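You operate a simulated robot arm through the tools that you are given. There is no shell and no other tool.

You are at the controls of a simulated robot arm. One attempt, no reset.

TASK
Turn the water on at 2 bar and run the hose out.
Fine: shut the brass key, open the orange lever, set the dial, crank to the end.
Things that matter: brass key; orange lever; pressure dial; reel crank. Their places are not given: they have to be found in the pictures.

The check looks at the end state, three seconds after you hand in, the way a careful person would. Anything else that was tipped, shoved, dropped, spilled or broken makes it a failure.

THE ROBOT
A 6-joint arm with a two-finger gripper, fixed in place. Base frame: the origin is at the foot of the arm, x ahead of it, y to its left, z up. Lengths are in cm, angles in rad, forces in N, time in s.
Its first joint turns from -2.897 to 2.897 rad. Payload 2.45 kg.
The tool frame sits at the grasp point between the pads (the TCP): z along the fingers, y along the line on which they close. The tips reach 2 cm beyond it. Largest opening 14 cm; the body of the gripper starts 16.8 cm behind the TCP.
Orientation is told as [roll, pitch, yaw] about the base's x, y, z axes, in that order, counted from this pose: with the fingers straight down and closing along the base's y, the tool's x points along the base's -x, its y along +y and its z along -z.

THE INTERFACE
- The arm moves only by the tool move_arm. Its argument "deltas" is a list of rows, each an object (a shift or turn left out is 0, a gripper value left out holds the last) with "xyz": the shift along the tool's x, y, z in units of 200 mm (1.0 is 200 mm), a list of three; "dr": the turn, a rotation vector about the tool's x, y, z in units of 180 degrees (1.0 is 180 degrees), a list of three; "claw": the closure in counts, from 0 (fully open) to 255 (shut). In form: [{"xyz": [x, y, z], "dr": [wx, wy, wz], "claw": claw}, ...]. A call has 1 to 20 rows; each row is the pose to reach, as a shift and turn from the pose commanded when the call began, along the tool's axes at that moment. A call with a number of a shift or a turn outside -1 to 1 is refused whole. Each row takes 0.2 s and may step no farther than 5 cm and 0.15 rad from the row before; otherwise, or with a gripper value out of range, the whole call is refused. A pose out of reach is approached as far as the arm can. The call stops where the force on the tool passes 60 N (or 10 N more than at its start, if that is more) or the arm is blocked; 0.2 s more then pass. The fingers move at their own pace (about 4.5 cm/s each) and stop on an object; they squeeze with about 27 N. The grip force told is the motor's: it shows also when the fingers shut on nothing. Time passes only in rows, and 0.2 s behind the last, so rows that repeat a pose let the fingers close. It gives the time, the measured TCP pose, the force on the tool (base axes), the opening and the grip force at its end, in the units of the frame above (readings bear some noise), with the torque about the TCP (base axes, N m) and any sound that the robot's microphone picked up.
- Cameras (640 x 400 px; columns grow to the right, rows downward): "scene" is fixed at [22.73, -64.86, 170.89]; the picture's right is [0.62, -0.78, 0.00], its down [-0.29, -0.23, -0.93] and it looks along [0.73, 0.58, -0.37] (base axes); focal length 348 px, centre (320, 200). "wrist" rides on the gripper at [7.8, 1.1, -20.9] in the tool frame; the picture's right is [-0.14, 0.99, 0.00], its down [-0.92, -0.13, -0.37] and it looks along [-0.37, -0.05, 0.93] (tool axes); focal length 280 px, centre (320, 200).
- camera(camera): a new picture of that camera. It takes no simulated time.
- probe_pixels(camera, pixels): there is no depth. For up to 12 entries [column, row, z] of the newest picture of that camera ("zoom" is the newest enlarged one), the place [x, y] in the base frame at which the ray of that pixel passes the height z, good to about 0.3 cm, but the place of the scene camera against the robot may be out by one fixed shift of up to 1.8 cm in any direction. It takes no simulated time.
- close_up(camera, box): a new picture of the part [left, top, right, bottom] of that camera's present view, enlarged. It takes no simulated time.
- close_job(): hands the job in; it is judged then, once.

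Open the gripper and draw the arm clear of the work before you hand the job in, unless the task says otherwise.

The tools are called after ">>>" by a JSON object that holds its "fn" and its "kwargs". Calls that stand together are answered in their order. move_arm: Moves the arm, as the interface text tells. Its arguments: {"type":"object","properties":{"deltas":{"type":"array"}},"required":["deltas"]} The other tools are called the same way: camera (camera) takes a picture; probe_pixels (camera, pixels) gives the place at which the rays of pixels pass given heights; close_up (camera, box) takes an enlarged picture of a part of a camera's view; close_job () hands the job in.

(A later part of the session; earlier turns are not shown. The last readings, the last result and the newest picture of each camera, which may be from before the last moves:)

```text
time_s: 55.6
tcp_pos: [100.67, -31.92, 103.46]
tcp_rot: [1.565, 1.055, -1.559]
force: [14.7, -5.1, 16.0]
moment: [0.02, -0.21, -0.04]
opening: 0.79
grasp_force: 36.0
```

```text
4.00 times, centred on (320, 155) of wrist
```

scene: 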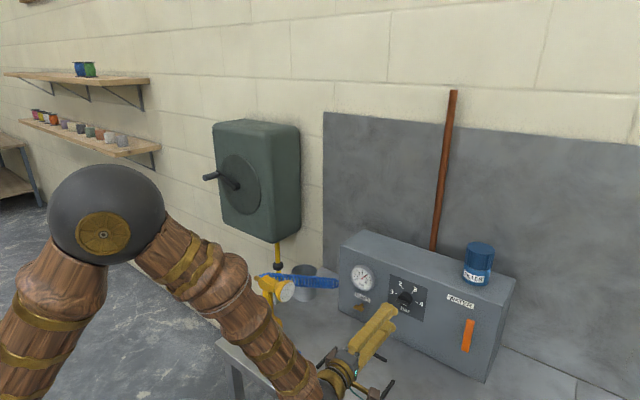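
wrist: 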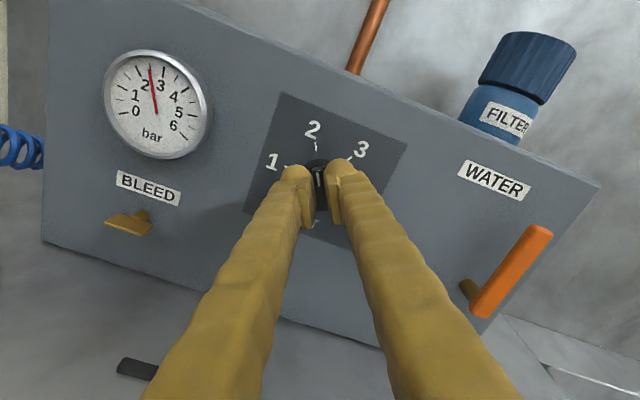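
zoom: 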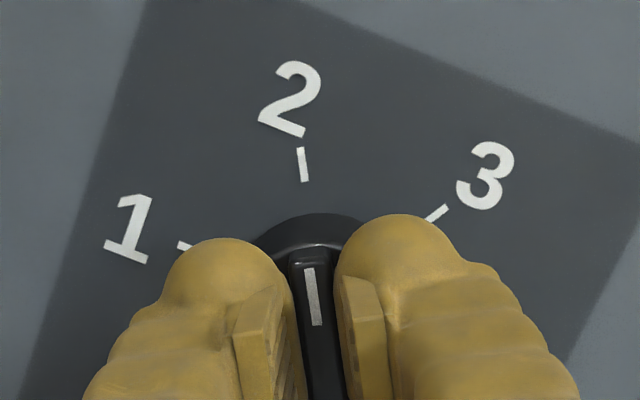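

The gauge has settled on 2. I release the knob, back straight out and re-check gauge and dial.

>>> {"fn": "move_arm", "kwargs": {"deltas": [{"claw": 200}, {"claw": 200}, {"claw": 200}, {"xyz": [0, 0, -0.15]}, {"xyz": [0, 0, -0.35]}, {"xyz": [0, 0, -0.55]}, {"xyz": [0, 0, -0.75]}]}}

>>> {"fn": "camera", "kwargs": {"camera": "wrist"}}

>>> {"fn": "close_up", "kwargs": {"camera": "scene", "box": [340, 250, 520, 380]}}

```text
time_s: 57.2
tcp_pos: [85.75, -32.06, 103.45]
tcp_rot: [1.565, 1.054, -1.558]
force: [-0.4, 0.1, 0.8]
moment: [0.0, -0.01, 0.01]
opening: 3.02
grasp_force: 0.1
```

```text
taken
```

wrist: 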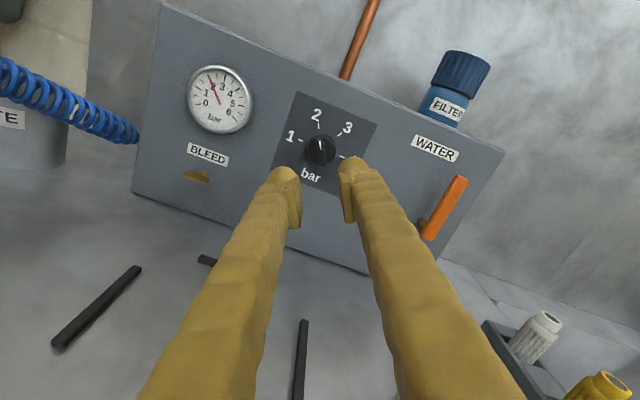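

```text
3.08 times, centred on (430, 315) of scene
```

zoom: 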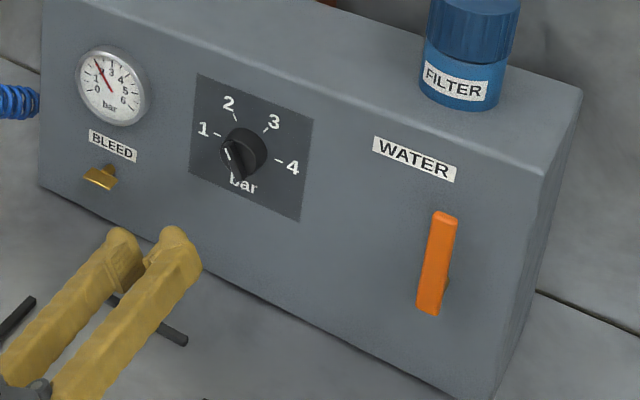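

The knob released cleanly. I zoom once more on gauge and dial to confirm the 2 bar setting.

>>> {"fn": "close_up", "kwargs": {"camera": "wrist", "box": [180, 55, 260, 135]}}

>>> {"fn": "close_up", "kwargs": {"camera": "wrist", "box": [265, 85, 385, 200]}}

```text
5.00 times, centred on (220, 95) of wrist
```

zoom: 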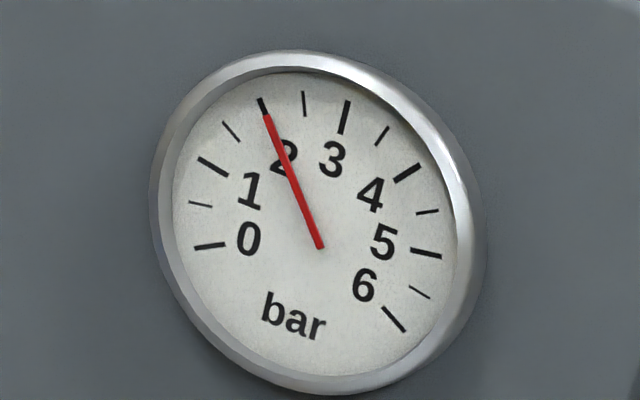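

```text
3.48 times, centred on (325, 142) of wrist
```

zoom: 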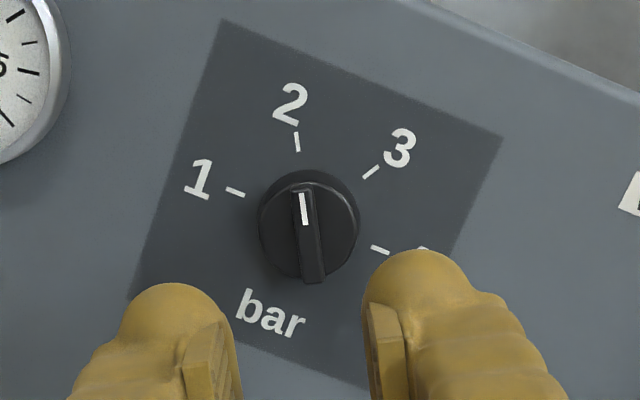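

Gauge is on 2 and the mark on the "2" tick. Now for the reel: crank handle tip is about (94.6,50.5,127), hub about (97,39.5,126). I retreat, rise to z 125 and roll back to camera-up.

>>> {"fn": "move_arm", "kwargs": {"deltas": [{"xyz": [0.136, 0.0786, -0.093], "dr": [0, 0, 0.0238], "claw": 146}, {"xyz": [0.272, 0.157, -0.186], "dr": [0, 0, 0.0476]}, {"xyz": [0.408, 0.236, -0.279], "dr": [0, 0, 0.0714]}, {"xyz": [0.545, 0.314, -0.371], "dr": [0, 0, 0.0952]}, {"xyz": [0.681, 0.393, -0.464], "dr": [0, 0, 0.119]}, {"xyz": [0.817, 0.471, -0.557], "dr": [0, 0, 0.143]}, {"xyz": [0.953, 0.55, -0.65], "dr": [0, 0, 0.1667]}]}}

```text
time_s: 58.8
tcp_pos: [72.8, -32.67, 125.53]
tcp_rot: [-1.101, 1.563, 2.06]
force: [0.5, 0.5, 0.4]
moment: [-0.01, 0.01, 0.01]
opening: 5.97
grasp_force: 0.1
```

Now at (72.8,-32.7,125.5), level and camera-up. I sweep toward +y, rising to z≈132.

>>> {"fn": "move_arm", "kwargs": {"deltas": [{"xyz": [0.07, -0.2, -0.02], "dr": [-0.001, 0, 0]}, {"xyz": [0.14, -0.4, -0.04], "dr": [-0.002, 0, 0]}, {"xyz": [0.21, -0.6, -0.06], "dr": [-0.003, 0, 0]}, {"xyz": [0.28, -0.8, -0.08], "dr": [-0.0045, 0, 0]}, {"xyz": [0.35, -1.0, -0.1], "dr": [-0.0056, 0, 0]}]}}

>>> {"fn": "move_arm", "kwargs": {"deltas": [{"xyz": [0, -0.2, 0]}, {"xyz": [0, -0.4, 0]}, {"xyz": [0, -0.6, 0]}, {"xyz": [0, -0.8, 0]}, {"xyz": [0, -1.0, 0]}]}}

>>> {"fn": "move_arm", "kwargs": {"deltas": [{"xyz": [0, -0.2, 0]}, {"xyz": [0, -0.4, 0]}, {"xyz": [0, -0.6, 0]}, {"xyz": [0, -0.8, 0]}, {"xyz": [0, -1.0, 0]}]}}

>>> {"fn": "camera", "kwargs": {"camera": "wrist"}}

>>> {"fn": "camera", "kwargs": {"camera": "scene"}}

```text
time_s: 60.2
tcp_pos: [72.02, -13.33, 129.5]
tcp_rot: [-0.437, 1.514, 2.703]
force: [-0.5, -0.5, 0.7]
moment: [0.0, 0.04, 0.0]
opening: 5.98
grasp_force: 0.0
stopped in row 5: the arm was blocked; the commanded pose is now the measured one
```

```text
time_s: 61.4
tcp_pos: [71.52, -0.32, 132.01]
tcp_rot: [-0.397, 1.499, 2.823]
force: [0.1, -0.2, 0.2]
moment: [0.02, 0.0, 0.03]
opening: 5.99
grasp_force: 0.1
out of reach, approached as far as the arm can: row 2, 3, 4, 5
```

```text
time_s: 62.6
tcp_pos: [70.86, 8.77, 134.3]
tcp_rot: [-0.377, 1.469, 2.963]
force: [0.0, 0.0, 0.6]
moment: [0.0, 0.03, -0.02]
opening: 5.99
grasp_force: 0.0
out of reach, approached as far as the arm can: row 1, 2, 3, 4, 5
```

```text
taken
```

wrist: 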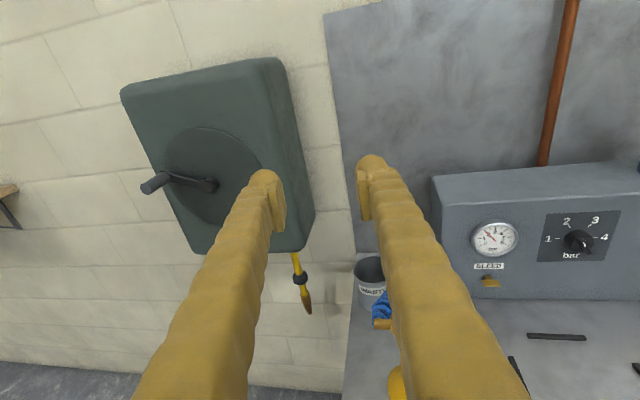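

```text
taken
```

scene: 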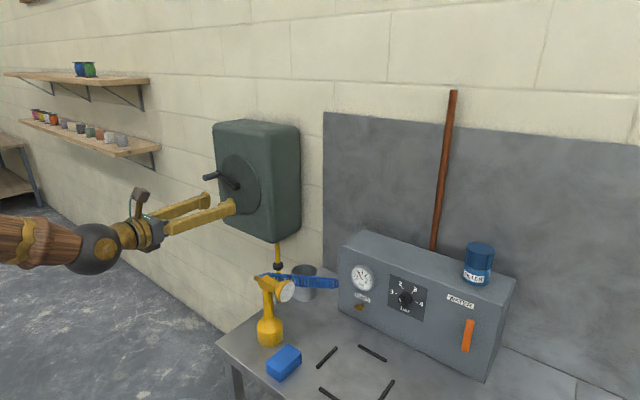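

The gauge and parts on the panel still look right, but the arm ran into a wrist singularity (forearm and tool in line), so it stopped at y≈8.8. I tilt the tool down about 43° here to get away from it before going on toward +y.

>>> {"fn": "move_arm", "kwargs": {"deltas": [{"xyz": [0, 0.05, 0], "dr": [0, -0.04, 0]}, {"xyz": [0, 0.1, 0], "dr": [0, -0.08, 0]}, {"xyz": [0, 0.15, 0], "dr": [0, -0.12, 0]}, {"xyz": [0, 0.2, 0], "dr": [0, -0.16, 0]}, {"xyz": [0, 0.25, 0], "dr": [0, -0.2, 0]}, {"xyz": [0, 0.3, 0], "dr": [0, -0.24, 0]}, {"xyz": [0, 0.3, 0], "dr": [0, -0.24, 0]}]}}

>>> {"fn": "camera", "kwargs": {"camera": "wrist"}}

>>> {"fn": "camera", "kwargs": {"camera": "scene"}}

```text
time_s: 64.2
tcp_pos: [72.37, 2.47, 134.6]
tcp_rot: [-0.053, 0.724, -2.985]
force: [-0.8, -0.4, -0.5]
moment: [0.07, -0.01, 0.04]
opening: 5.97
grasp_force: 0.1
out of reach, approached as far as the arm can: row 2, 3
```

```text
taken
```

wrist: 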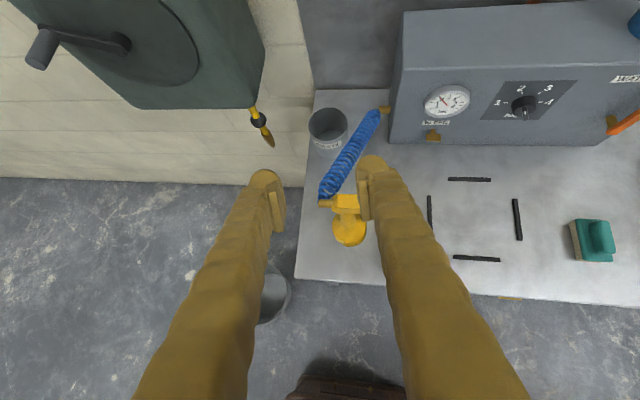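

```text
taken
```

scene: 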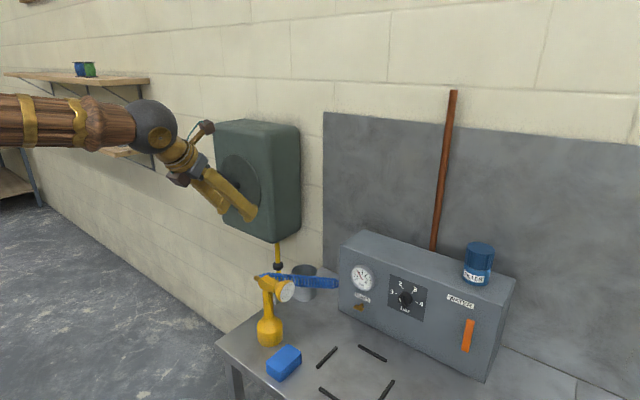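

Now away from the singularity with the tool 48° down at (72.4,2.5,134.6). I move toward +y in two calls, correcting the 13° yaw on the way.

>>> {"fn": "move_arm", "kwargs": {"deltas": [{"xyz": [0.033, -0.172, 0.013], "dr": [-0.012, 0.001, 0.014]}, {"xyz": [0.066, -0.345, 0.026], "dr": [-0.025, 0.0015, 0.028]}, {"xyz": [0.099, -0.517, 0.039], "dr": [-0.037, 0.002, 0.042]}, {"xyz": [0.132, -0.69, 0.0525], "dr": [-0.0497, 0.003, 0.0562]}]}}

```text
time_s: 65.2
tcp_pos: [73.44, 6.05, 133.33]
tcp_rot: [-0.125, 0.742, -3.131]
force: [-0.8, 0.7, 0.4]
moment: [0.0, 0.0, 0.01]
opening: 6.01
grasp_force: 0.1
out of reach, approached as far as the arm can: row 2, 3, 4
```

The limit seems to be the last joint at this roll; on the +y side the tool should be rolled back toward its original roll. I roll by -90°, then see whether it follows.

>>> {"fn": "move_arm", "kwargs": {"deltas": [{"dr": [0, 0, -0.045]}, {"dr": [0, 0, -0.09]}, {"dr": [0, 0, -0.135]}, {"dr": [0, 0, -0.18]}, {"dr": [0, 0, -0.225]}, {"dr": [0, 0, -0.27]}, {"dr": [0, 0, -0.315]}, {"dr": [0, 0, -0.36]}, {"dr": [0, 0, -0.405]}, {"dr": [0, 0, -0.45]}, {"dr": [0, 0, -0.48]}, {"dr": [0, 0, -0.5]}]}}

>>> {"fn": "camera", "kwargs": {"camera": "wrist"}}

```text
time_s: 67.8
tcp_pos: [73.03, 5.74, 134.01]
tcp_rot: [0.746, 0.09, -1.472]
force: [0.1, 0.7, -0.7]
moment: [0.03, 0.0, -0.03]
opening: 6.0
grasp_force: 0.1
```

```text
taken
```

wrist: 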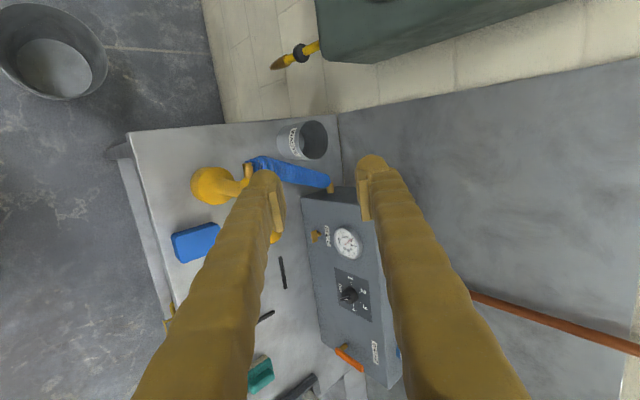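

That worked. I roll another -90° to the original roll, then continue toward +y.

>>> {"fn": "move_arm", "kwargs": {"deltas": [{"dr": [0, 0, -0.045]}, {"dr": [0, 0, -0.09]}, {"dr": [0, 0, -0.135]}, {"dr": [0, 0, -0.18]}, {"dr": [0, 0, -0.225]}, {"dr": [0, 0, -0.27]}, {"dr": [0, 0, -0.315]}, {"dr": [0, 0, -0.36]}, {"dr": [0, 0, -0.405]}, {"dr": [0, 0, -0.45]}, {"dr": [0, 0, -0.48]}, {"dr": [0, 0, -0.5]}]}}

```text
time_s: 70.4
tcp_pos: [72.95, 5.61, 133.95]
tcp_rot: [0.124, -0.739, 0.012]
force: [0.2, -0.3, 0.4]
moment: [-0.01, -0.03, 0.0]
opening: 5.97
grasp_force: 0.0
```

Roll is back to the original. I move 18 cm to +y, straightening the yaw.

>>> {"fn": "move_arm", "kwargs": {"deltas": [{"xyz": [0.01, 0.18, 0.007], "dr": [0.008, -0.001, 0.009]}, {"xyz": [0.02, 0.36, 0.013], "dr": [0.0166, -0.002, 0.018]}, {"xyz": [0.03, 0.54, 0.02], "dr": [0.025, -0.0034, 0.027]}, {"xyz": [0.04, 0.72, 0.026], "dr": [0.033, -0.0045, 0.036]}, {"xyz": [0.049, 0.904, 0.033], "dr": [0.0416, -0.0056, 0.0453]}]}}

>>> {"fn": "camera", "kwargs": {"camera": "wrist"}}

```text
time_s: 71.6
tcp_pos: [70.99, 23.7, 134.29]
tcp_rot: [0.126, -0.741, -0.183]
force: [0.6, -0.8, 0.3]
moment: [0.01, -0.01, 0.0]
opening: 5.99
grasp_force: 0.0
```

```text
taken
```

wrist: 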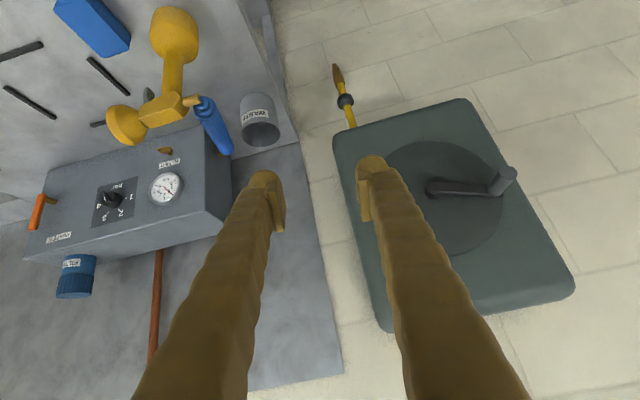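

Good: y 23.7 reached with the crank handle in view at (505,180). I go 12 cm farther and level out the small roll error, then tilt up.

>>> {"fn": "move_arm", "kwargs": {"deltas": [{"xyz": [0.003, 0.15, -0.018], "dr": [0, 0, -0.011]}, {"xyz": [0.006, 0.3, -0.036], "dr": [0, 0, -0.022]}, {"xyz": [0.01, 0.45, -0.055], "dr": [0, 0, -0.033]}, {"xyz": [0.013, 0.603, -0.073], "dr": [0, 0, -0.043]}]}}

>>> {"fn": "move_arm", "kwargs": {"deltas": [{"dr": [0, -0.035, 0]}, {"dr": [0, -0.07, 0]}, {"dr": [0, -0.105, 0]}, {"dr": [0, -0.14, 0]}, {"dr": [0, -0.175, 0]}, {"dr": [0, -0.206, 0]}]}}

>>> {"fn": "camera", "kwargs": {"camera": "wrist"}}

>>> {"fn": "camera", "kwargs": {"camera": "scene"}}

```text
time_s: 72.6
tcp_pos: [71.08, 35.95, 136.27]
tcp_rot: [-0.001, -0.749, 0.001]
force: [-0.1, -0.9, 0.4]
moment: [-0.01, -0.01, 0.02]
opening: 5.99
grasp_force: 0.2
```

```text
time_s: 74.0
tcp_pos: [70.98, 35.8, 136.51]
tcp_rot: [0.01, -1.397, -0.01]
force: [0.0, -0.6, 0.0]
moment: [0.01, 0.01, 0.0]
opening: 5.97
grasp_force: 0.1
```

```text
taken
```

wrist: 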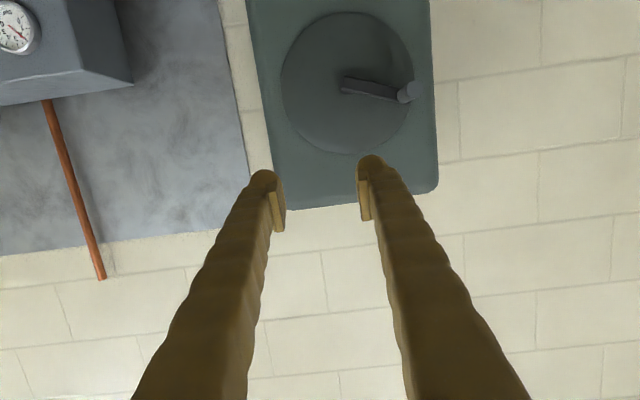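

```text
taken
```

scene: 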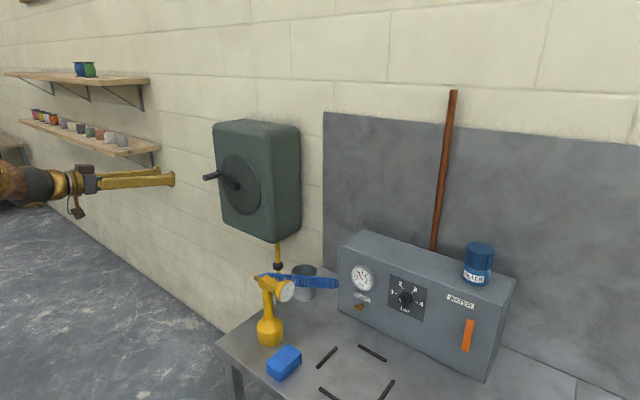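

Now level in front of the reel: hub at about (347,84), handle tip about (406,90) in the (upside-down) wrist view. I zoom and probe both.

>>> {"fn": "close_up", "kwargs": {"camera": "wrist", "box": [320, 50, 440, 130]}}

>>> {"fn": "probe_pixels", "kwargs": {"camera": "wrist", "pixels": [[406, 91, 126], [406, 91, 128], [406, 91, 124], [347, 84, 124], [347, 84, 126], [397, 95, 126], [397, 95, 124]]}}

>>> {"fn": "close_up", "kwargs": {"camera": "scene", "box": [190, 140, 270, 220]}}

```text
5.00 times, centred on (380, 90) of wrist
```

zoom: 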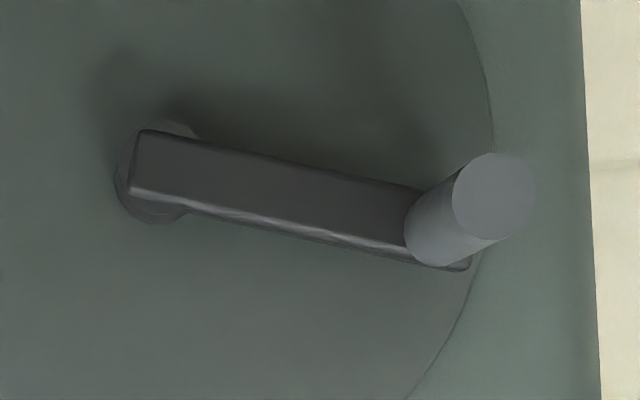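

```text
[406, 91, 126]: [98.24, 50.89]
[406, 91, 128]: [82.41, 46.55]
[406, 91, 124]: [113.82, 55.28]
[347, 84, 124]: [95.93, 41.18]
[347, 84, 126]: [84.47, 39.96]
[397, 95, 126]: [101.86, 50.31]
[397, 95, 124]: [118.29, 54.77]
```

```text
5.00 times, centred on (230, 180) of scene
```

zoom: 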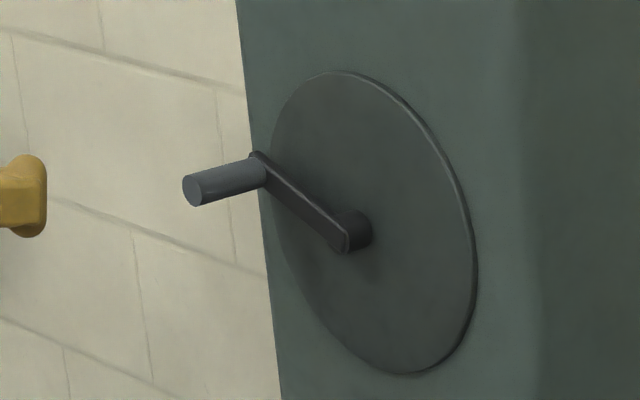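

The handle's end circle is at px (415,89), diameter about 2.4 cm, along x. I move to about 16 cm in front of it, level, to refine its position from a second view.

>>> {"fn": "probe_pixels", "kwargs": {"camera": "wrist", "pixels": [[414.8, 89, 126], [414.8, 89, 128], [404, 95, 126], [404, 95, 128], [345, 86, 124], [345, 86, 126]]}}

>>> {"fn": "move_arm", "kwargs": {"deltas": [{"xyz": [0.085, 0.145, 0.066], "dr": [0, -0.011, 0]}, {"xyz": [0.17, 0.29, 0.132], "dr": [0, -0.022, 0]}, {"xyz": [0.255, 0.435, 0.197], "dr": [0, -0.033, 0]}, {"xyz": [0.34, 0.58, 0.263], "dr": [0, -0.044, 0]}, {"xyz": [0.425, 0.725, 0.329], "dr": [0, -0.0556, 0]}]}}

>>> {"fn": "camera", "kwargs": {"camera": "wrist"}}

>>> {"fn": "camera", "kwargs": {"camera": "scene"}}

```text
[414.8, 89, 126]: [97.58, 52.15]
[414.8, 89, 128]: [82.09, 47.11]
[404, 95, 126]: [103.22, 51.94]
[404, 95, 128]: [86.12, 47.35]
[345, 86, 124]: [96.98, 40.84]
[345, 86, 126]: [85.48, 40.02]
```

```text
time_s: 75.2
tcp_pos: [76.13, 50.18, 127.07]
tcp_rot: [2.034, -1.571, -2.037]
force: [0.4, -0.3, 0.4]
moment: [0.0, 0.03, -0.01]
opening: 5.97
grasp_force: 0.0
```

```text
taken
```

wrist: 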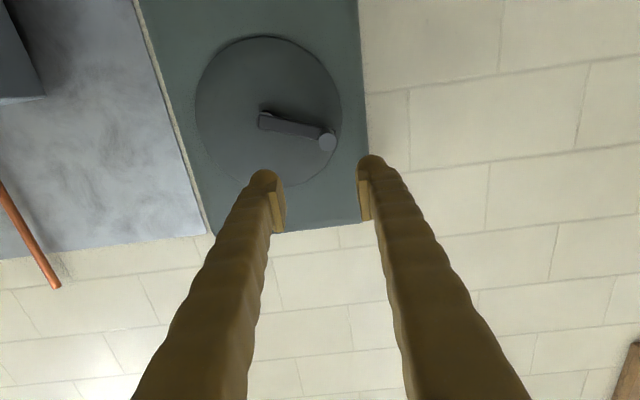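

```text
taken
```

scene: 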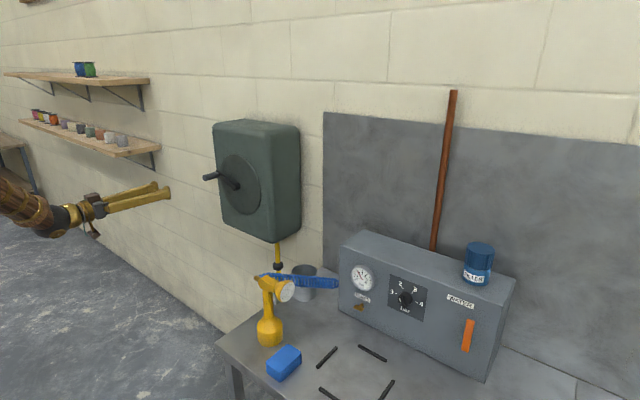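

Level at (76,50.2,127). The handle's end is at about (327,140), hub near (264,118); I zoom and probe.

>>> {"fn": "close_up", "kwargs": {"camera": "wrist", "box": [230, 80, 370, 180]}}

>>> {"fn": "probe_pixels", "kwargs": {"camera": "wrist", "pixels": [[327, 140, 126], [327, 140, 128], [264, 118, 124], [264, 118, 126], [268, 112, 122], [268, 112, 124]]}}

```text
4.00 times, centred on (300, 130) of wrist
```

zoom: 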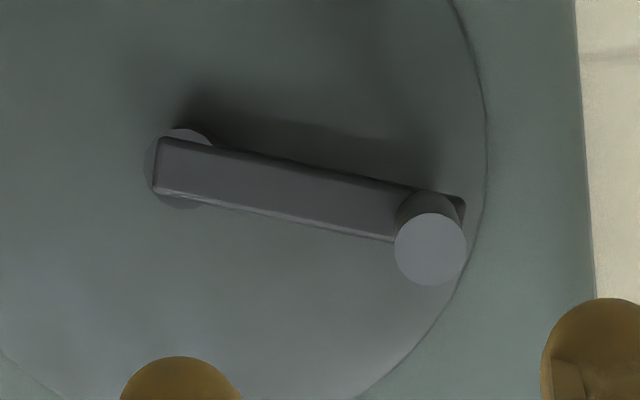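

```text
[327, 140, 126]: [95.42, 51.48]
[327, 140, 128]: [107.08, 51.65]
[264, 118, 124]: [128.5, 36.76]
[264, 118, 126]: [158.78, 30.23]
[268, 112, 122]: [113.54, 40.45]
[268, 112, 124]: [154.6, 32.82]
```

Both views put the handle's tip near (95.2,51.5,126.2) and the hub axis near y 42.3, z 122.9, so the radius is about 9.8 cm with the handle at about 20° above the +y side. I advance 12 cm with the fingers at 6 cm and look again.

>>> {"fn": "move_arm", "kwargs": {"deltas": [{"xyz": [0.015, 0.022, 0.2]}, {"xyz": [0.03, 0.044, 0.4]}, {"xyz": [0.0435, 0.066, 0.6]}]}}

>>> {"fn": "camera", "kwargs": {"camera": "wrist"}}

>>> {"fn": "close_up", "kwargs": {"camera": "scene", "box": [150, 120, 310, 240]}}

```text
time_s: 76.0
tcp_pos: [87.79, 51.58, 126.18]
tcp_rot: [1.898, -1.568, -1.895]
force: [-0.1, 0.6, 0.3]
moment: [0.01, 0.05, -0.01]
opening: 5.99
grasp_force: 0.1
```

```text
taken
```

wrist: 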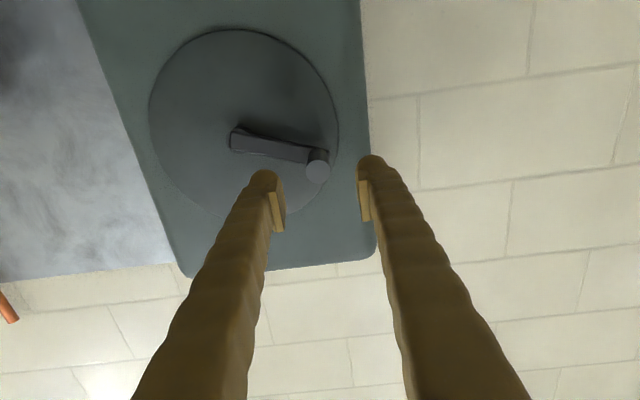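

```text
3.33 times, centred on (230, 180) of scene
```

zoom: 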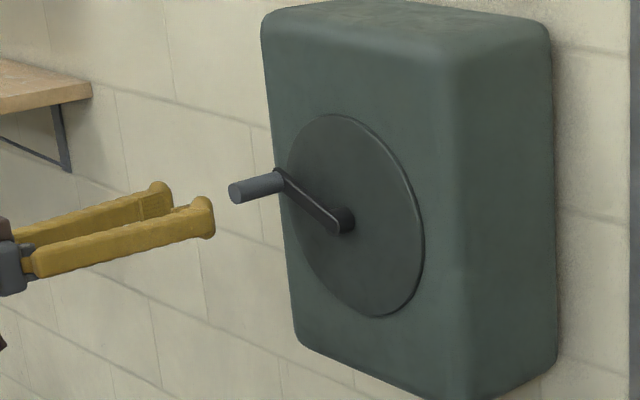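

Handle end at (318,168) lies between the fingertips. I zoom and probe it for a final alignment.

>>> {"fn": "close_up", "kwargs": {"camera": "wrist", "box": [210, 100, 370, 220]}}

>>> {"fn": "probe_pixels", "kwargs": {"camera": "wrist", "pixels": [[318, 169, 125], [318, 169, 126], [318, 169, 127], [236, 140, 122], [236, 140, 123], [243, 124, 121], [243, 124, 122]]}}

```text
3.33 times, centred on (290, 160) of wrist
```

zoom: 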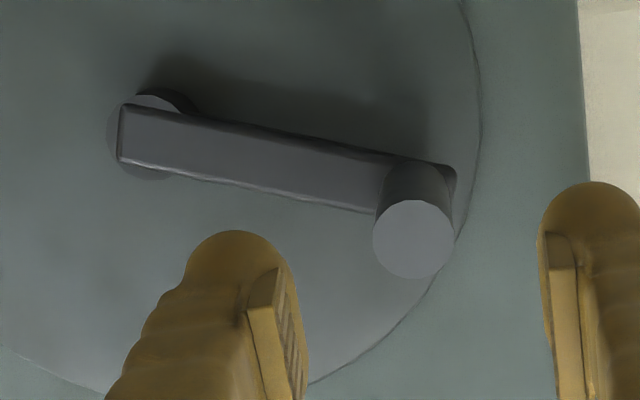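

```text
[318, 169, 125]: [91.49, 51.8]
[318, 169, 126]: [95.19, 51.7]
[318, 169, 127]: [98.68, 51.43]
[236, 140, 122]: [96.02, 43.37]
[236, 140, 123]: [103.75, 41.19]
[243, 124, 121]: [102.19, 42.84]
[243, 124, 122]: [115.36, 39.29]
```

Final alignment: handle at (y 51.65, z 126.25). I advance 9.4 cm so the pads cover the handle and close on it.

>>> {"fn": "move_arm", "kwargs": {"deltas": [{"xyz": [-0.003, 0.003, 0.2]}, {"xyz": [-0.005, 0.005, 0.35]}, {"xyz": [-0.005, 0.005, 0.47]}, {"xyz": [-0.005, 0.005, 0.47], "claw": 255}, {"xyz": [-0.005, 0.005, 0.47]}, {"xyz": [-0.005, 0.005, 0.47]}, {"xyz": [-0.005, 0.005, 0.47]}]}}

>>> {"fn": "camera", "kwargs": {"camera": "wrist"}}

>>> {"fn": "close_up", "kwargs": {"camera": "scene", "box": [150, 120, 310, 240]}}

```text
time_s: 77.6
tcp_pos: [97.31, 51.54, 126.16]
tcp_rot: [0.796, -1.569, -0.793]
force: [0.1, -27.3, -10.6]
moment: [0.02, 0.06, -0.31]
opening: 2.49
grasp_force: 41.5
```

```text
taken
```

wrist: 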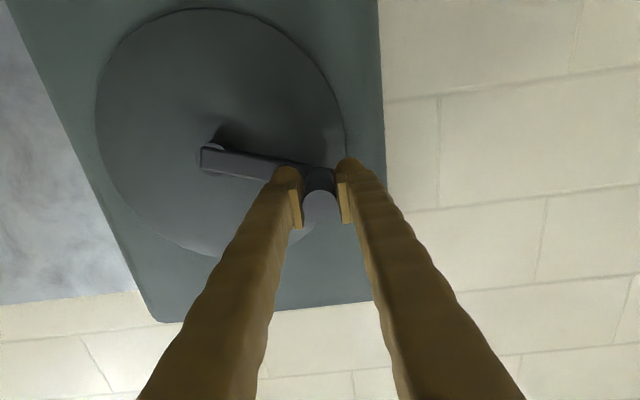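

```text
3.33 times, centred on (230, 180) of scene
```

zoom: 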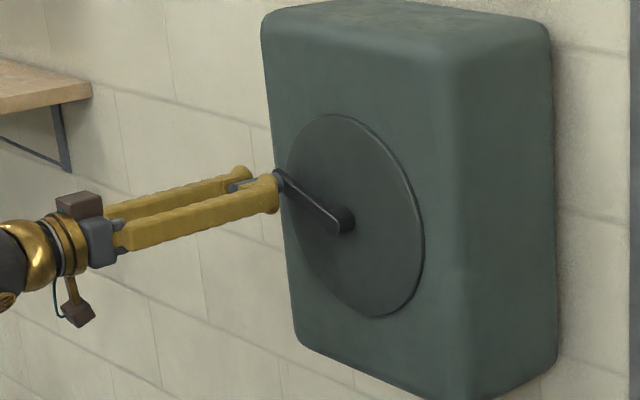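

Gripped at 2.49 cm; the side force of -27 N in y and -11 N in z says I sit slightly off. I shift -2.5 mm in y and -1 mm in z and read again.

>>> {"fn": "move_arm", "kwargs": {"deltas": [{"xyz": [0.005, -0.0125, 0]}, {"xyz": [0.005, -0.0125, 0]}]}}

```text
time_s: 78.2
tcp_pos: [97.26, 51.55, 126.18]
tcp_rot: [1.167, -1.57, -1.165]
force: [29.4, -6.2, -7.7]
moment: [0.01, 0.06, -0.02]
opening: 2.48
grasp_force: 44.9
```

Forces are smaller now. I test the pay-out direction (handle on the left going up, clockwise) by 20°.

>>> {"fn": "move_arm", "kwargs": {"deltas": [{"xyz": [-0.04, -0.016, 0.003]}, {"xyz": [-0.079, -0.0365, 0.005]}, {"xyz": [-0.115, -0.059, 0.005]}, {"xyz": [-0.1485, -0.085, 0.005]}]}}

>>> {"fn": "camera", "kwargs": {"camera": "scene"}}

```text
time_s: 79.2
tcp_pos: [97.18, 50.01, 129.36]
tcp_rot: [2.859, -1.567, -2.855]
force: [-6.6, 29.1, 12.4]
moment: [0.2, -0.27, 0.3]
opening: 2.48
grasp_force: 45.1
```

```text
taken
```

scene: 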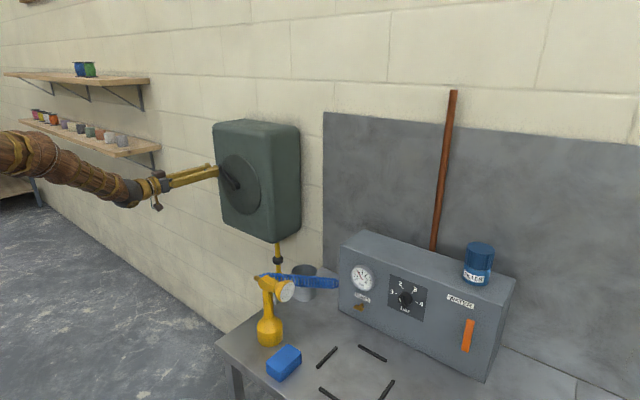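

The crank turns upward with only modest drag. I refit the circle from the measured points (hub about y 42.2, z 123.3, r 9.83) and carry on to the top.

>>> {"fn": "move_arm", "kwargs": {"deltas": [{"xyz": [-0.04, -0.024, 0]}, {"xyz": [-0.076, -0.051, 0]}, {"xyz": [-0.1305, -0.1275, 0]}, {"xyz": [-0.1725, -0.2215, 0]}, {"xyz": [-0.194, -0.322, 0]}]}}

>>> {"fn": "camera", "kwargs": {"camera": "wrist"}}

>>> {"fn": "camera", "kwargs": {"camera": "scene"}}

```text
time_s: 80.4
tcp_pos: [97.59, 42.83, 132.9]
tcp_rot: [0.527, -1.569, -0.525]
force: [-20.4, -4.5, -2.1]
moment: [-0.28, 0.17, -0.12]
opening: 2.48
grasp_force: 45.2
```

```text
taken
```

wrist: 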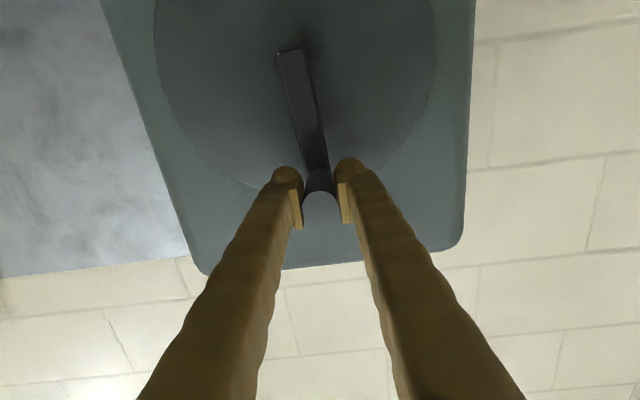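

```text
taken
```

scene: 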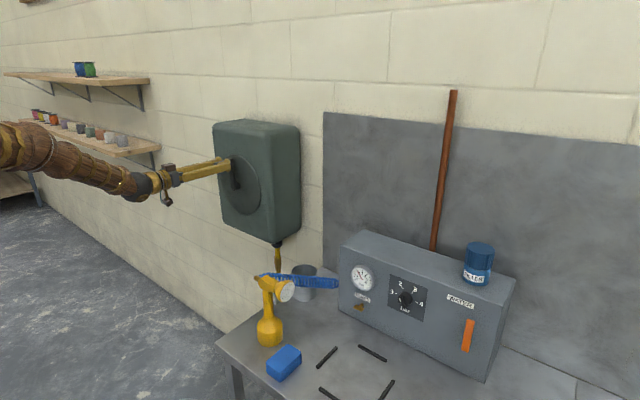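

The crank is near the top, but in the scene picture the hose's black ring seems to have risen from (277,265) to about (278,244). I zoom in to check the hose's direction.

>>> {"fn": "close_up", "kwargs": {"camera": "scene", "box": [230, 210, 330, 300]}}

```text
4.44 times, centred on (280, 255) of scene
```

zoom: 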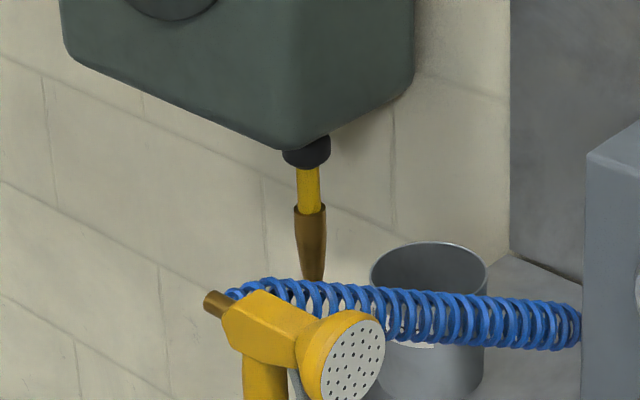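

Confirmed: clockwise winds the hose in, so the crank must go counter-clockwise. I reverse along the arc back down the left side with a refined circle (hub y≈42.75, z≈123.6, r≈9.3).

>>> {"fn": "move_arm", "kwargs": {"deltas": [{"xyz": [0.015, 0.106, -0.005]}, {"xyz": [0.0555, 0.212, -0.005]}, {"xyz": [0.1205, 0.3045, -0.005]}, {"xyz": [0.206, 0.379, -0.005]}]}}

```text
time_s: 81.4
tcp_pos: [97.35, 50.83, 128.5]
tcp_rot: [0.167, -1.567, -0.163]
force: [6.9, -9.9, -17.1]
moment: [0.19, 0.72, -0.12]
opening: 2.46
grasp_force: 44.6
```

The crank follows in reverse with moderate forces. I continue down past the left side.

>>> {"fn": "move_arm", "kwargs": {"deltas": [{"xyz": [0.1155, 0.048, 0]}, {"xyz": [0.245, 0.066, 0]}, {"xyz": [0.375, 0.048, 0]}, {"xyz": [0.494, -0.0055, 0]}]}}

>>> {"fn": "camera", "kwargs": {"camera": "scene"}}

>>> {"fn": "camera", "kwargs": {"camera": "wrist"}}

```text
time_s: 82.4
tcp_pos: [97.37, 50.62, 118.85]
tcp_rot: [0.119, -1.567, -0.117]
force: [-21.8, -0.5, -8.8]
moment: [0.06, 0.78, -0.06]
opening: 2.5
grasp_force: 44.9
```

```text
taken
```

scene: 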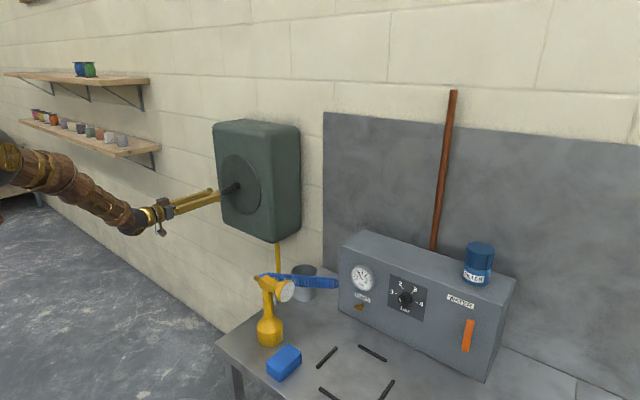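

```text
taken
```

wrist: 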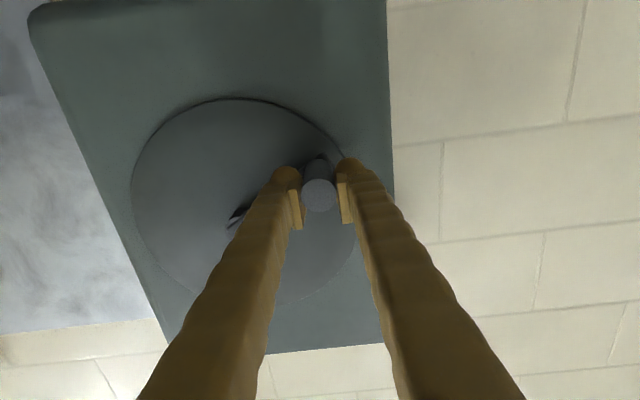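

Now at the lower left with small forces, and the hose has run down past the nozzle. The refit gives hub (43.0,123.8), r≈9.05; I carry on around the bottom.

>>> {"fn": "move_arm", "kwargs": {"deltas": [{"xyz": [0.114, -0.1085, -0.005]}, {"xyz": [0.185, -0.2485, -0.005]}, {"xyz": [0.2045, -0.4045, -0.005]}, {"xyz": [0.169, -0.558, -0.005]}, {"xyz": [0.0835, -0.6895, -0.005]}]}}

```text
time_s: 83.6
tcp_pos: [97.21, 37.02, 117.5]
tcp_rot: [2.53, -1.569, -2.529]
force: [2.0, 16.2, 36.7]
moment: [0.45, -0.61, -0.35]
opening: 0.61
grasp_force: 29.3
```

The opening dropped to 0.61 cm, so the handle slipped from the pads. I take pictures to see where it is.

>>> {"fn": "camera", "kwargs": {"camera": "wrist"}}

>>> {"fn": "close_up", "kwargs": {"camera": "scene", "box": [180, 120, 320, 300]}}

```text
taken
```

wrist: 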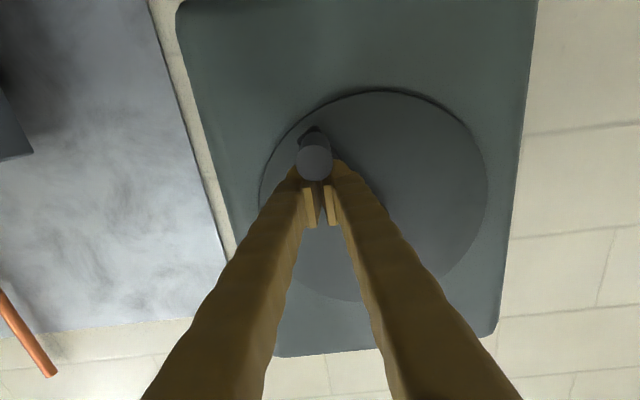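

```text
2.22 times, centred on (250, 210) of scene
```

zoom: 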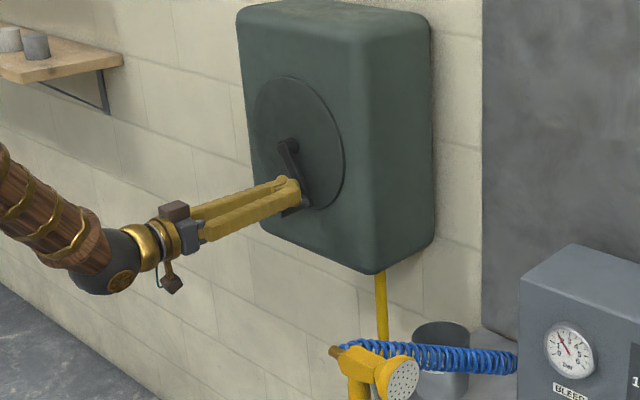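

The handle has slipped out below the fingers (image (313,160)). A better way is to push it from behind with the closed fingers along the circle, so I locate the handle now.

>>> {"fn": "close_up", "kwargs": {"camera": "wrist", "box": [240, 80, 400, 240]}}

>>> {"fn": "probe_pixels", "kwargs": {"camera": "wrist", "pixels": [[314, 161, 114], [314, 161, 115], [314, 161, 116]]}}

```text
2.50 times, centred on (320, 160) of wrist
```

zoom: 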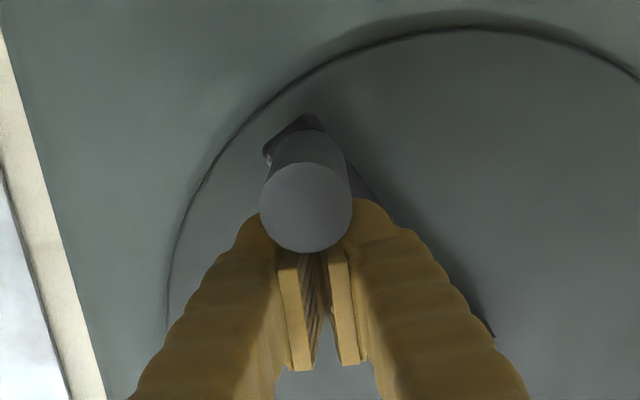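

```text
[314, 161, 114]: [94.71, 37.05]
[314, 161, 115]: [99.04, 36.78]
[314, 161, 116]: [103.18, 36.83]
```

The four measured handle positions fit a circle with hub (42.1,122.9) and r 10.0; the handle is now at about (37.0,114.3). I back out 8 cm and place the closed fingers behind it (at y 40.3, z 112.6).

>>> {"fn": "move_arm", "kwargs": {"deltas": [{"xyz": [-0.03, 0, 0]}, {"xyz": [-0.03, 0, -0.2]}, {"xyz": [-0.03, 0, -0.4]}, {"xyz": [0.07, 0.085, -0.4]}, {"xyz": [0.16, 0.125, -0.4]}, {"xyz": [0.245, 0.165, -0.4]}]}}

>>> {"fn": "camera", "kwargs": {"camera": "wrist"}}

```text
time_s: 85.0
tcp_pos: [89.25, 40.03, 112.6]
tcp_rot: [1.508, -1.568, -1.509]
force: [0.5, 0.4, 0.7]
moment: [-0.02, 0.02, 0.0]
opening: 0.0
grasp_force: 29.5
```

```text
taken
```

wrist: 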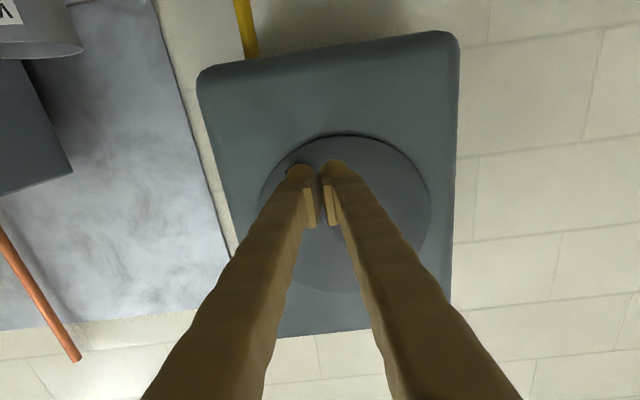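

The handle is hidden behind the fingers in this view, so I check with a scene close-up.

>>> {"fn": "close_up", "kwargs": {"camera": "scene", "box": [190, 120, 310, 220]}}

```text
4.00 times, centred on (250, 170) of scene
```

zoom: 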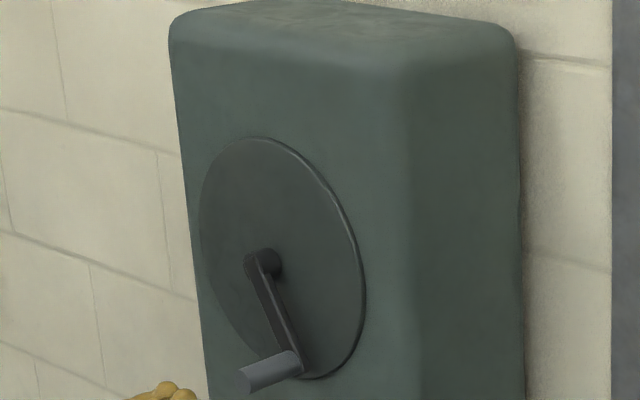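

The fingers are just behind and left of the handle. I shift 4 mm more to +y and slide in beside it.

>>> {"fn": "move_arm", "kwargs": {"deltas": [{"xyz": [0, 0.02, 0.1]}, {"xyz": [0, 0.02, 0.25]}, {"xyz": [0, 0.02, 0.4]}]}}

>>> {"fn": "close_up", "kwargs": {"camera": "scene", "box": [190, 130, 310, 230]}}

>>> {"fn": "camera", "kwargs": {"camera": "wrist"}}

```text
time_s: 85.8
tcp_pos: [97.31, 40.6, 112.55]
tcp_rot: [1.448, -1.57, -1.447]
force: [-0.1, 0.6, -1.1]
moment: [0.02, -0.04, -0.03]
opening: 0.02
grasp_force: 29.3
```

```text
4.00 times, centred on (250, 180) of scene
```

zoom: 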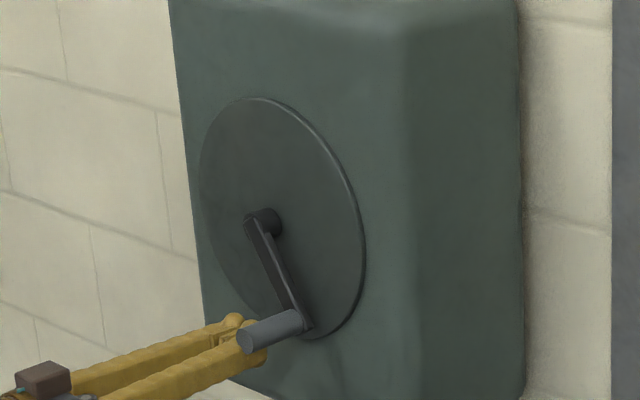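

```text
taken
```

wrist: 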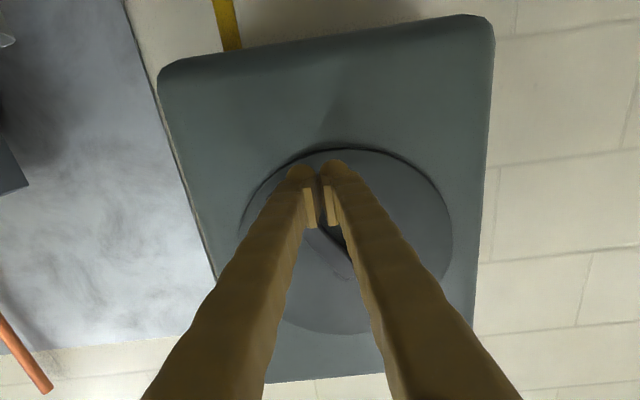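

The fingers are right behind the handle. I push along the circle for the next 80° (right and up, counter-clockwise).

>>> {"fn": "move_arm", "kwargs": {"deltas": [{"xyz": [-0.0555, -0.171, 0]}, {"xyz": [-0.1675, -0.314, 0]}, {"xyz": [-0.3215, -0.41, 0]}, {"xyz": [-0.499, -0.4475, 0]}]}}

>>> {"fn": "camera", "kwargs": {"camera": "wrist"}}

>>> {"fn": "close_up", "kwargs": {"camera": "scene", "box": [180, 120, 320, 300]}}

```text
time_s: 86.3
tcp_pos: [97.27, 36.77, 113.79]
tcp_rot: [-0.339, -1.56, 0.352]
force: [-2.1, 7.2, -8.7]
moment: [0.0, 0.0, 0.03]
opening: 0.0
grasp_force: 29.4
stopped in row 2: the force on the tool passed its limit at 86 N (the readings are from after the stop); the commanded pose is now the measured one
```

```text
taken
```

wrist: 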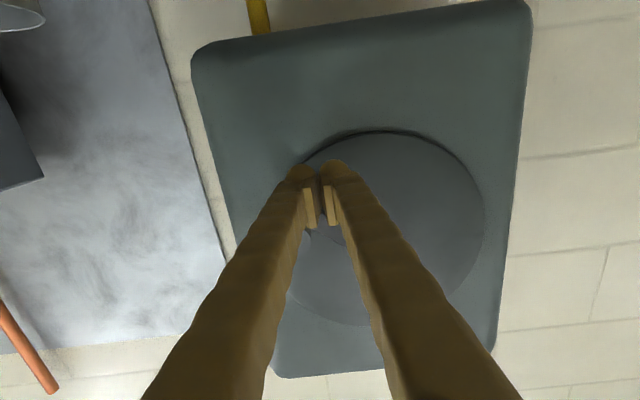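

```text
2.22 times, centred on (250, 210) of scene
```

zoom: 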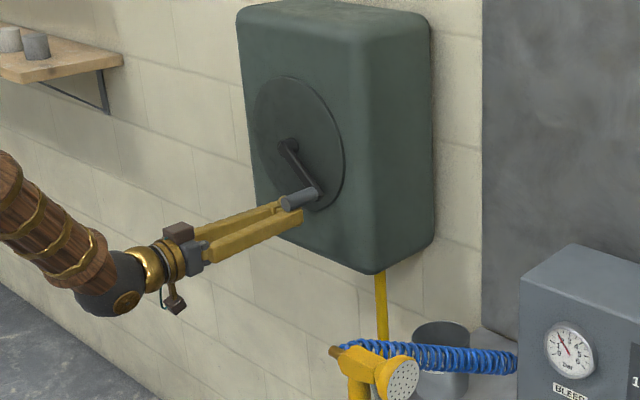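

The call stopped on a 86 N bump, probably because I hit the handle too fast. I go on with small slow steps (9° per row) through the next 90°.

>>> {"fn": "move_arm", "kwargs": {"deltas": [{"xyz": [-0.0495, -0.0625, 0]}, {"xyz": [-0.106, -0.122, 0]}, {"xyz": [-0.171, -0.1715, 0]}, {"xyz": [-0.243, -0.211, 0]}, {"xyz": [-0.3205, -0.238, 0]}, {"xyz": [-0.401, -0.253, 0]}, {"xyz": [-0.483, -0.2555, 0]}, {"xyz": [-0.564, -0.2445, 0]}, {"xyz": [-0.643, -0.2215, 0]}, {"xyz": [-0.717, -0.186, 0]}]}}

>>> {"fn": "camera", "kwargs": {"camera": "wrist"}}

>>> {"fn": "close_up", "kwargs": {"camera": "scene", "box": [180, 120, 320, 300]}}

```text
time_s: 86.7
tcp_pos: [97.09, 36.67, 113.7]
tcp_rot: [-0.365, -1.547, 0.386]
force: [-3.4, 5.4, -8.1]
moment: [0.01, 0.03, -0.03]
opening: 0.0
grasp_force: 29.7
stopped in row 1: the force on the tool passed its limit at 77 N (the readings are from after the stop); the commanded pose is now the measured one
```

```text
taken
```

wrist: 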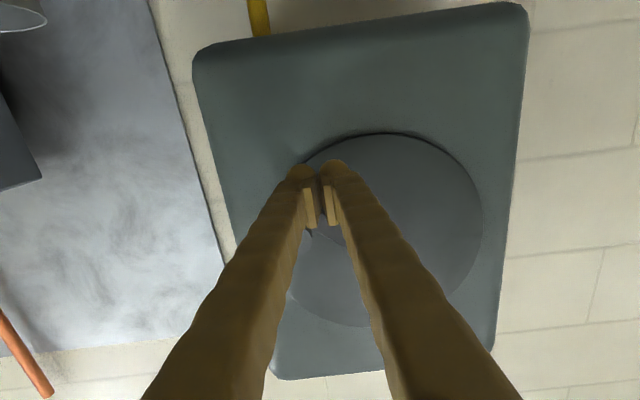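

```text
2.22 times, centred on (250, 210) of scene
```

zoom: 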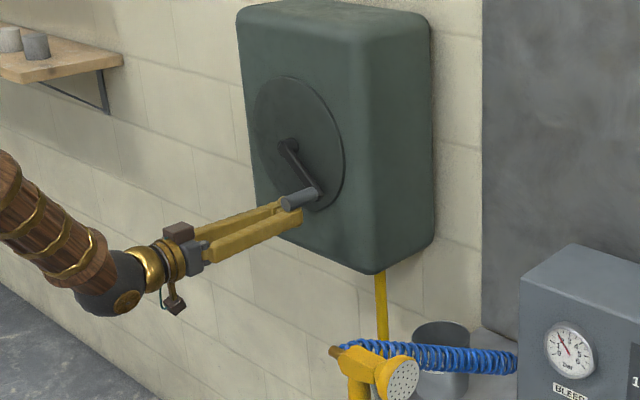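

It is blocked right away at 77 N. I retreat 9 cm to see whether I am pushing in the wrong direction or the crank has reached its end.

>>> {"fn": "move_arm", "kwargs": {"deltas": [{"xyz": [0.01, 0.02, 0]}, {"xyz": [0.01, 0.02, -0.15]}, {"xyz": [0.01, 0.02, -0.3]}, {"xyz": [0.01, 0.02, -0.45]}, {"xyz": [0.1, 0.1, -0.5]}]}}

>>> {"fn": "camera", "kwargs": {"camera": "wrist"}}

>>> {"fn": "close_up", "kwargs": {"camera": "scene", "box": [190, 120, 310, 220]}}

>>> {"fn": "close_up", "kwargs": {"camera": "scene", "box": [210, 200, 340, 360]}}

```text
time_s: 87.9
tcp_pos: [87.04, 38.41, 111.97]
tcp_rot: [-0.401, -1.55, 0.422]
force: [0.1, 0.7, -1.1]
moment: [-0.02, 0.01, -0.01]
opening: 0.01
grasp_force: 29.5
```

```text
taken
```

wrist: 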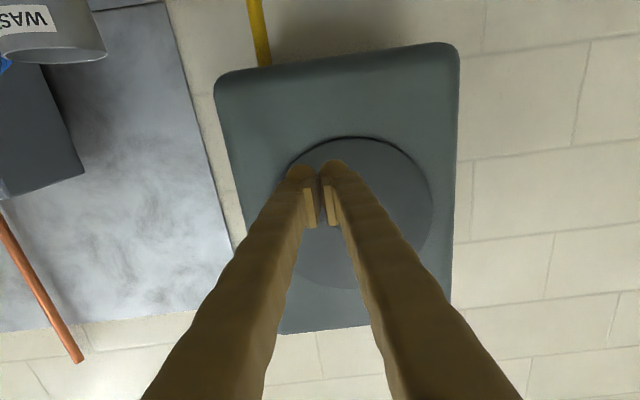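

```text
4.00 times, centred on (250, 170) of scene
```

zoom: 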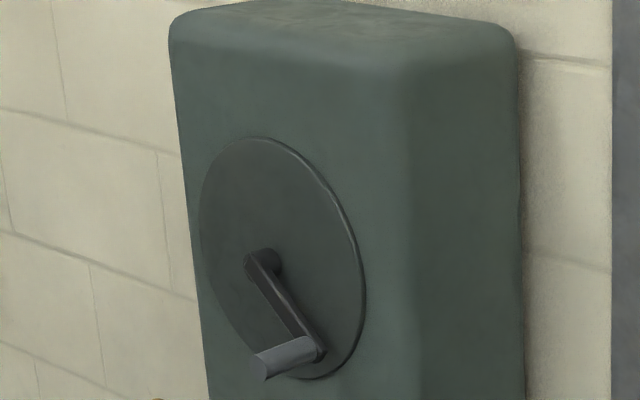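

```text
2.50 times, centred on (275, 280) of scene
```

zoom: 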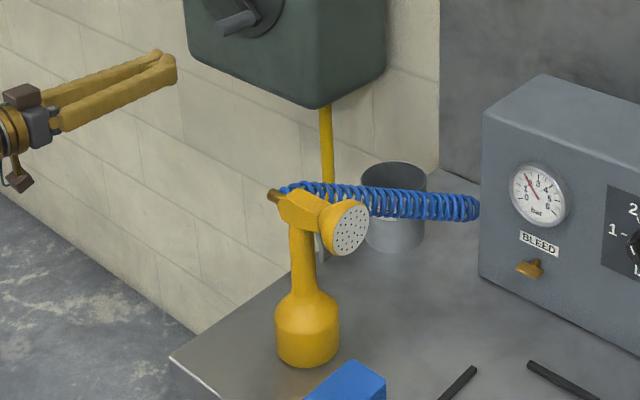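

The crank did move on to about -140°, and I was pushing tangentially, so this may be the end stop, or not. I move back to a viewing spot to see crank and hose properly.

>>> {"fn": "move_arm", "kwargs": {"deltas": [{"xyz": [-0.15, 0.116, -0.11]}, {"xyz": [-0.3, 0.232, -0.22]}, {"xyz": [-0.45, 0.348, -0.33]}, {"xyz": [-0.6, 0.464, -0.44]}, {"xyz": [-0.75, 0.58, -0.55]}]}}

>>> {"fn": "camera", "kwargs": {"camera": "wrist"}}

>>> {"fn": "camera", "kwargs": {"camera": "scene"}}

```text
time_s: 89.1
tcp_pos: [75.79, 49.98, 127.48]
tcp_rot: [-0.377, -1.55, 0.396]
force: [0.5, 0.4, 0.2]
moment: [0.0, 0.01, -0.01]
opening: 0.0
grasp_force: 29.3
```

```text
taken
```

wrist: 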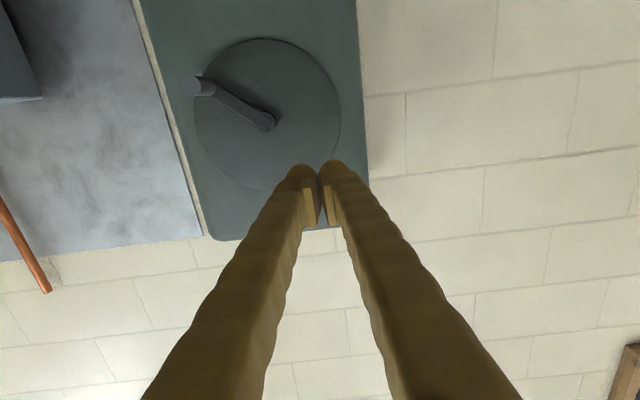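

```text
taken
```

scene: 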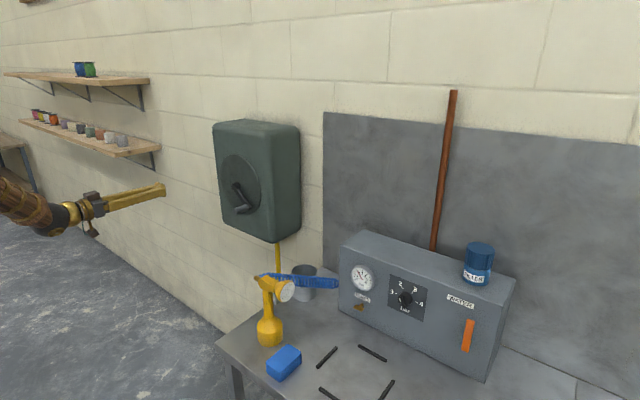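

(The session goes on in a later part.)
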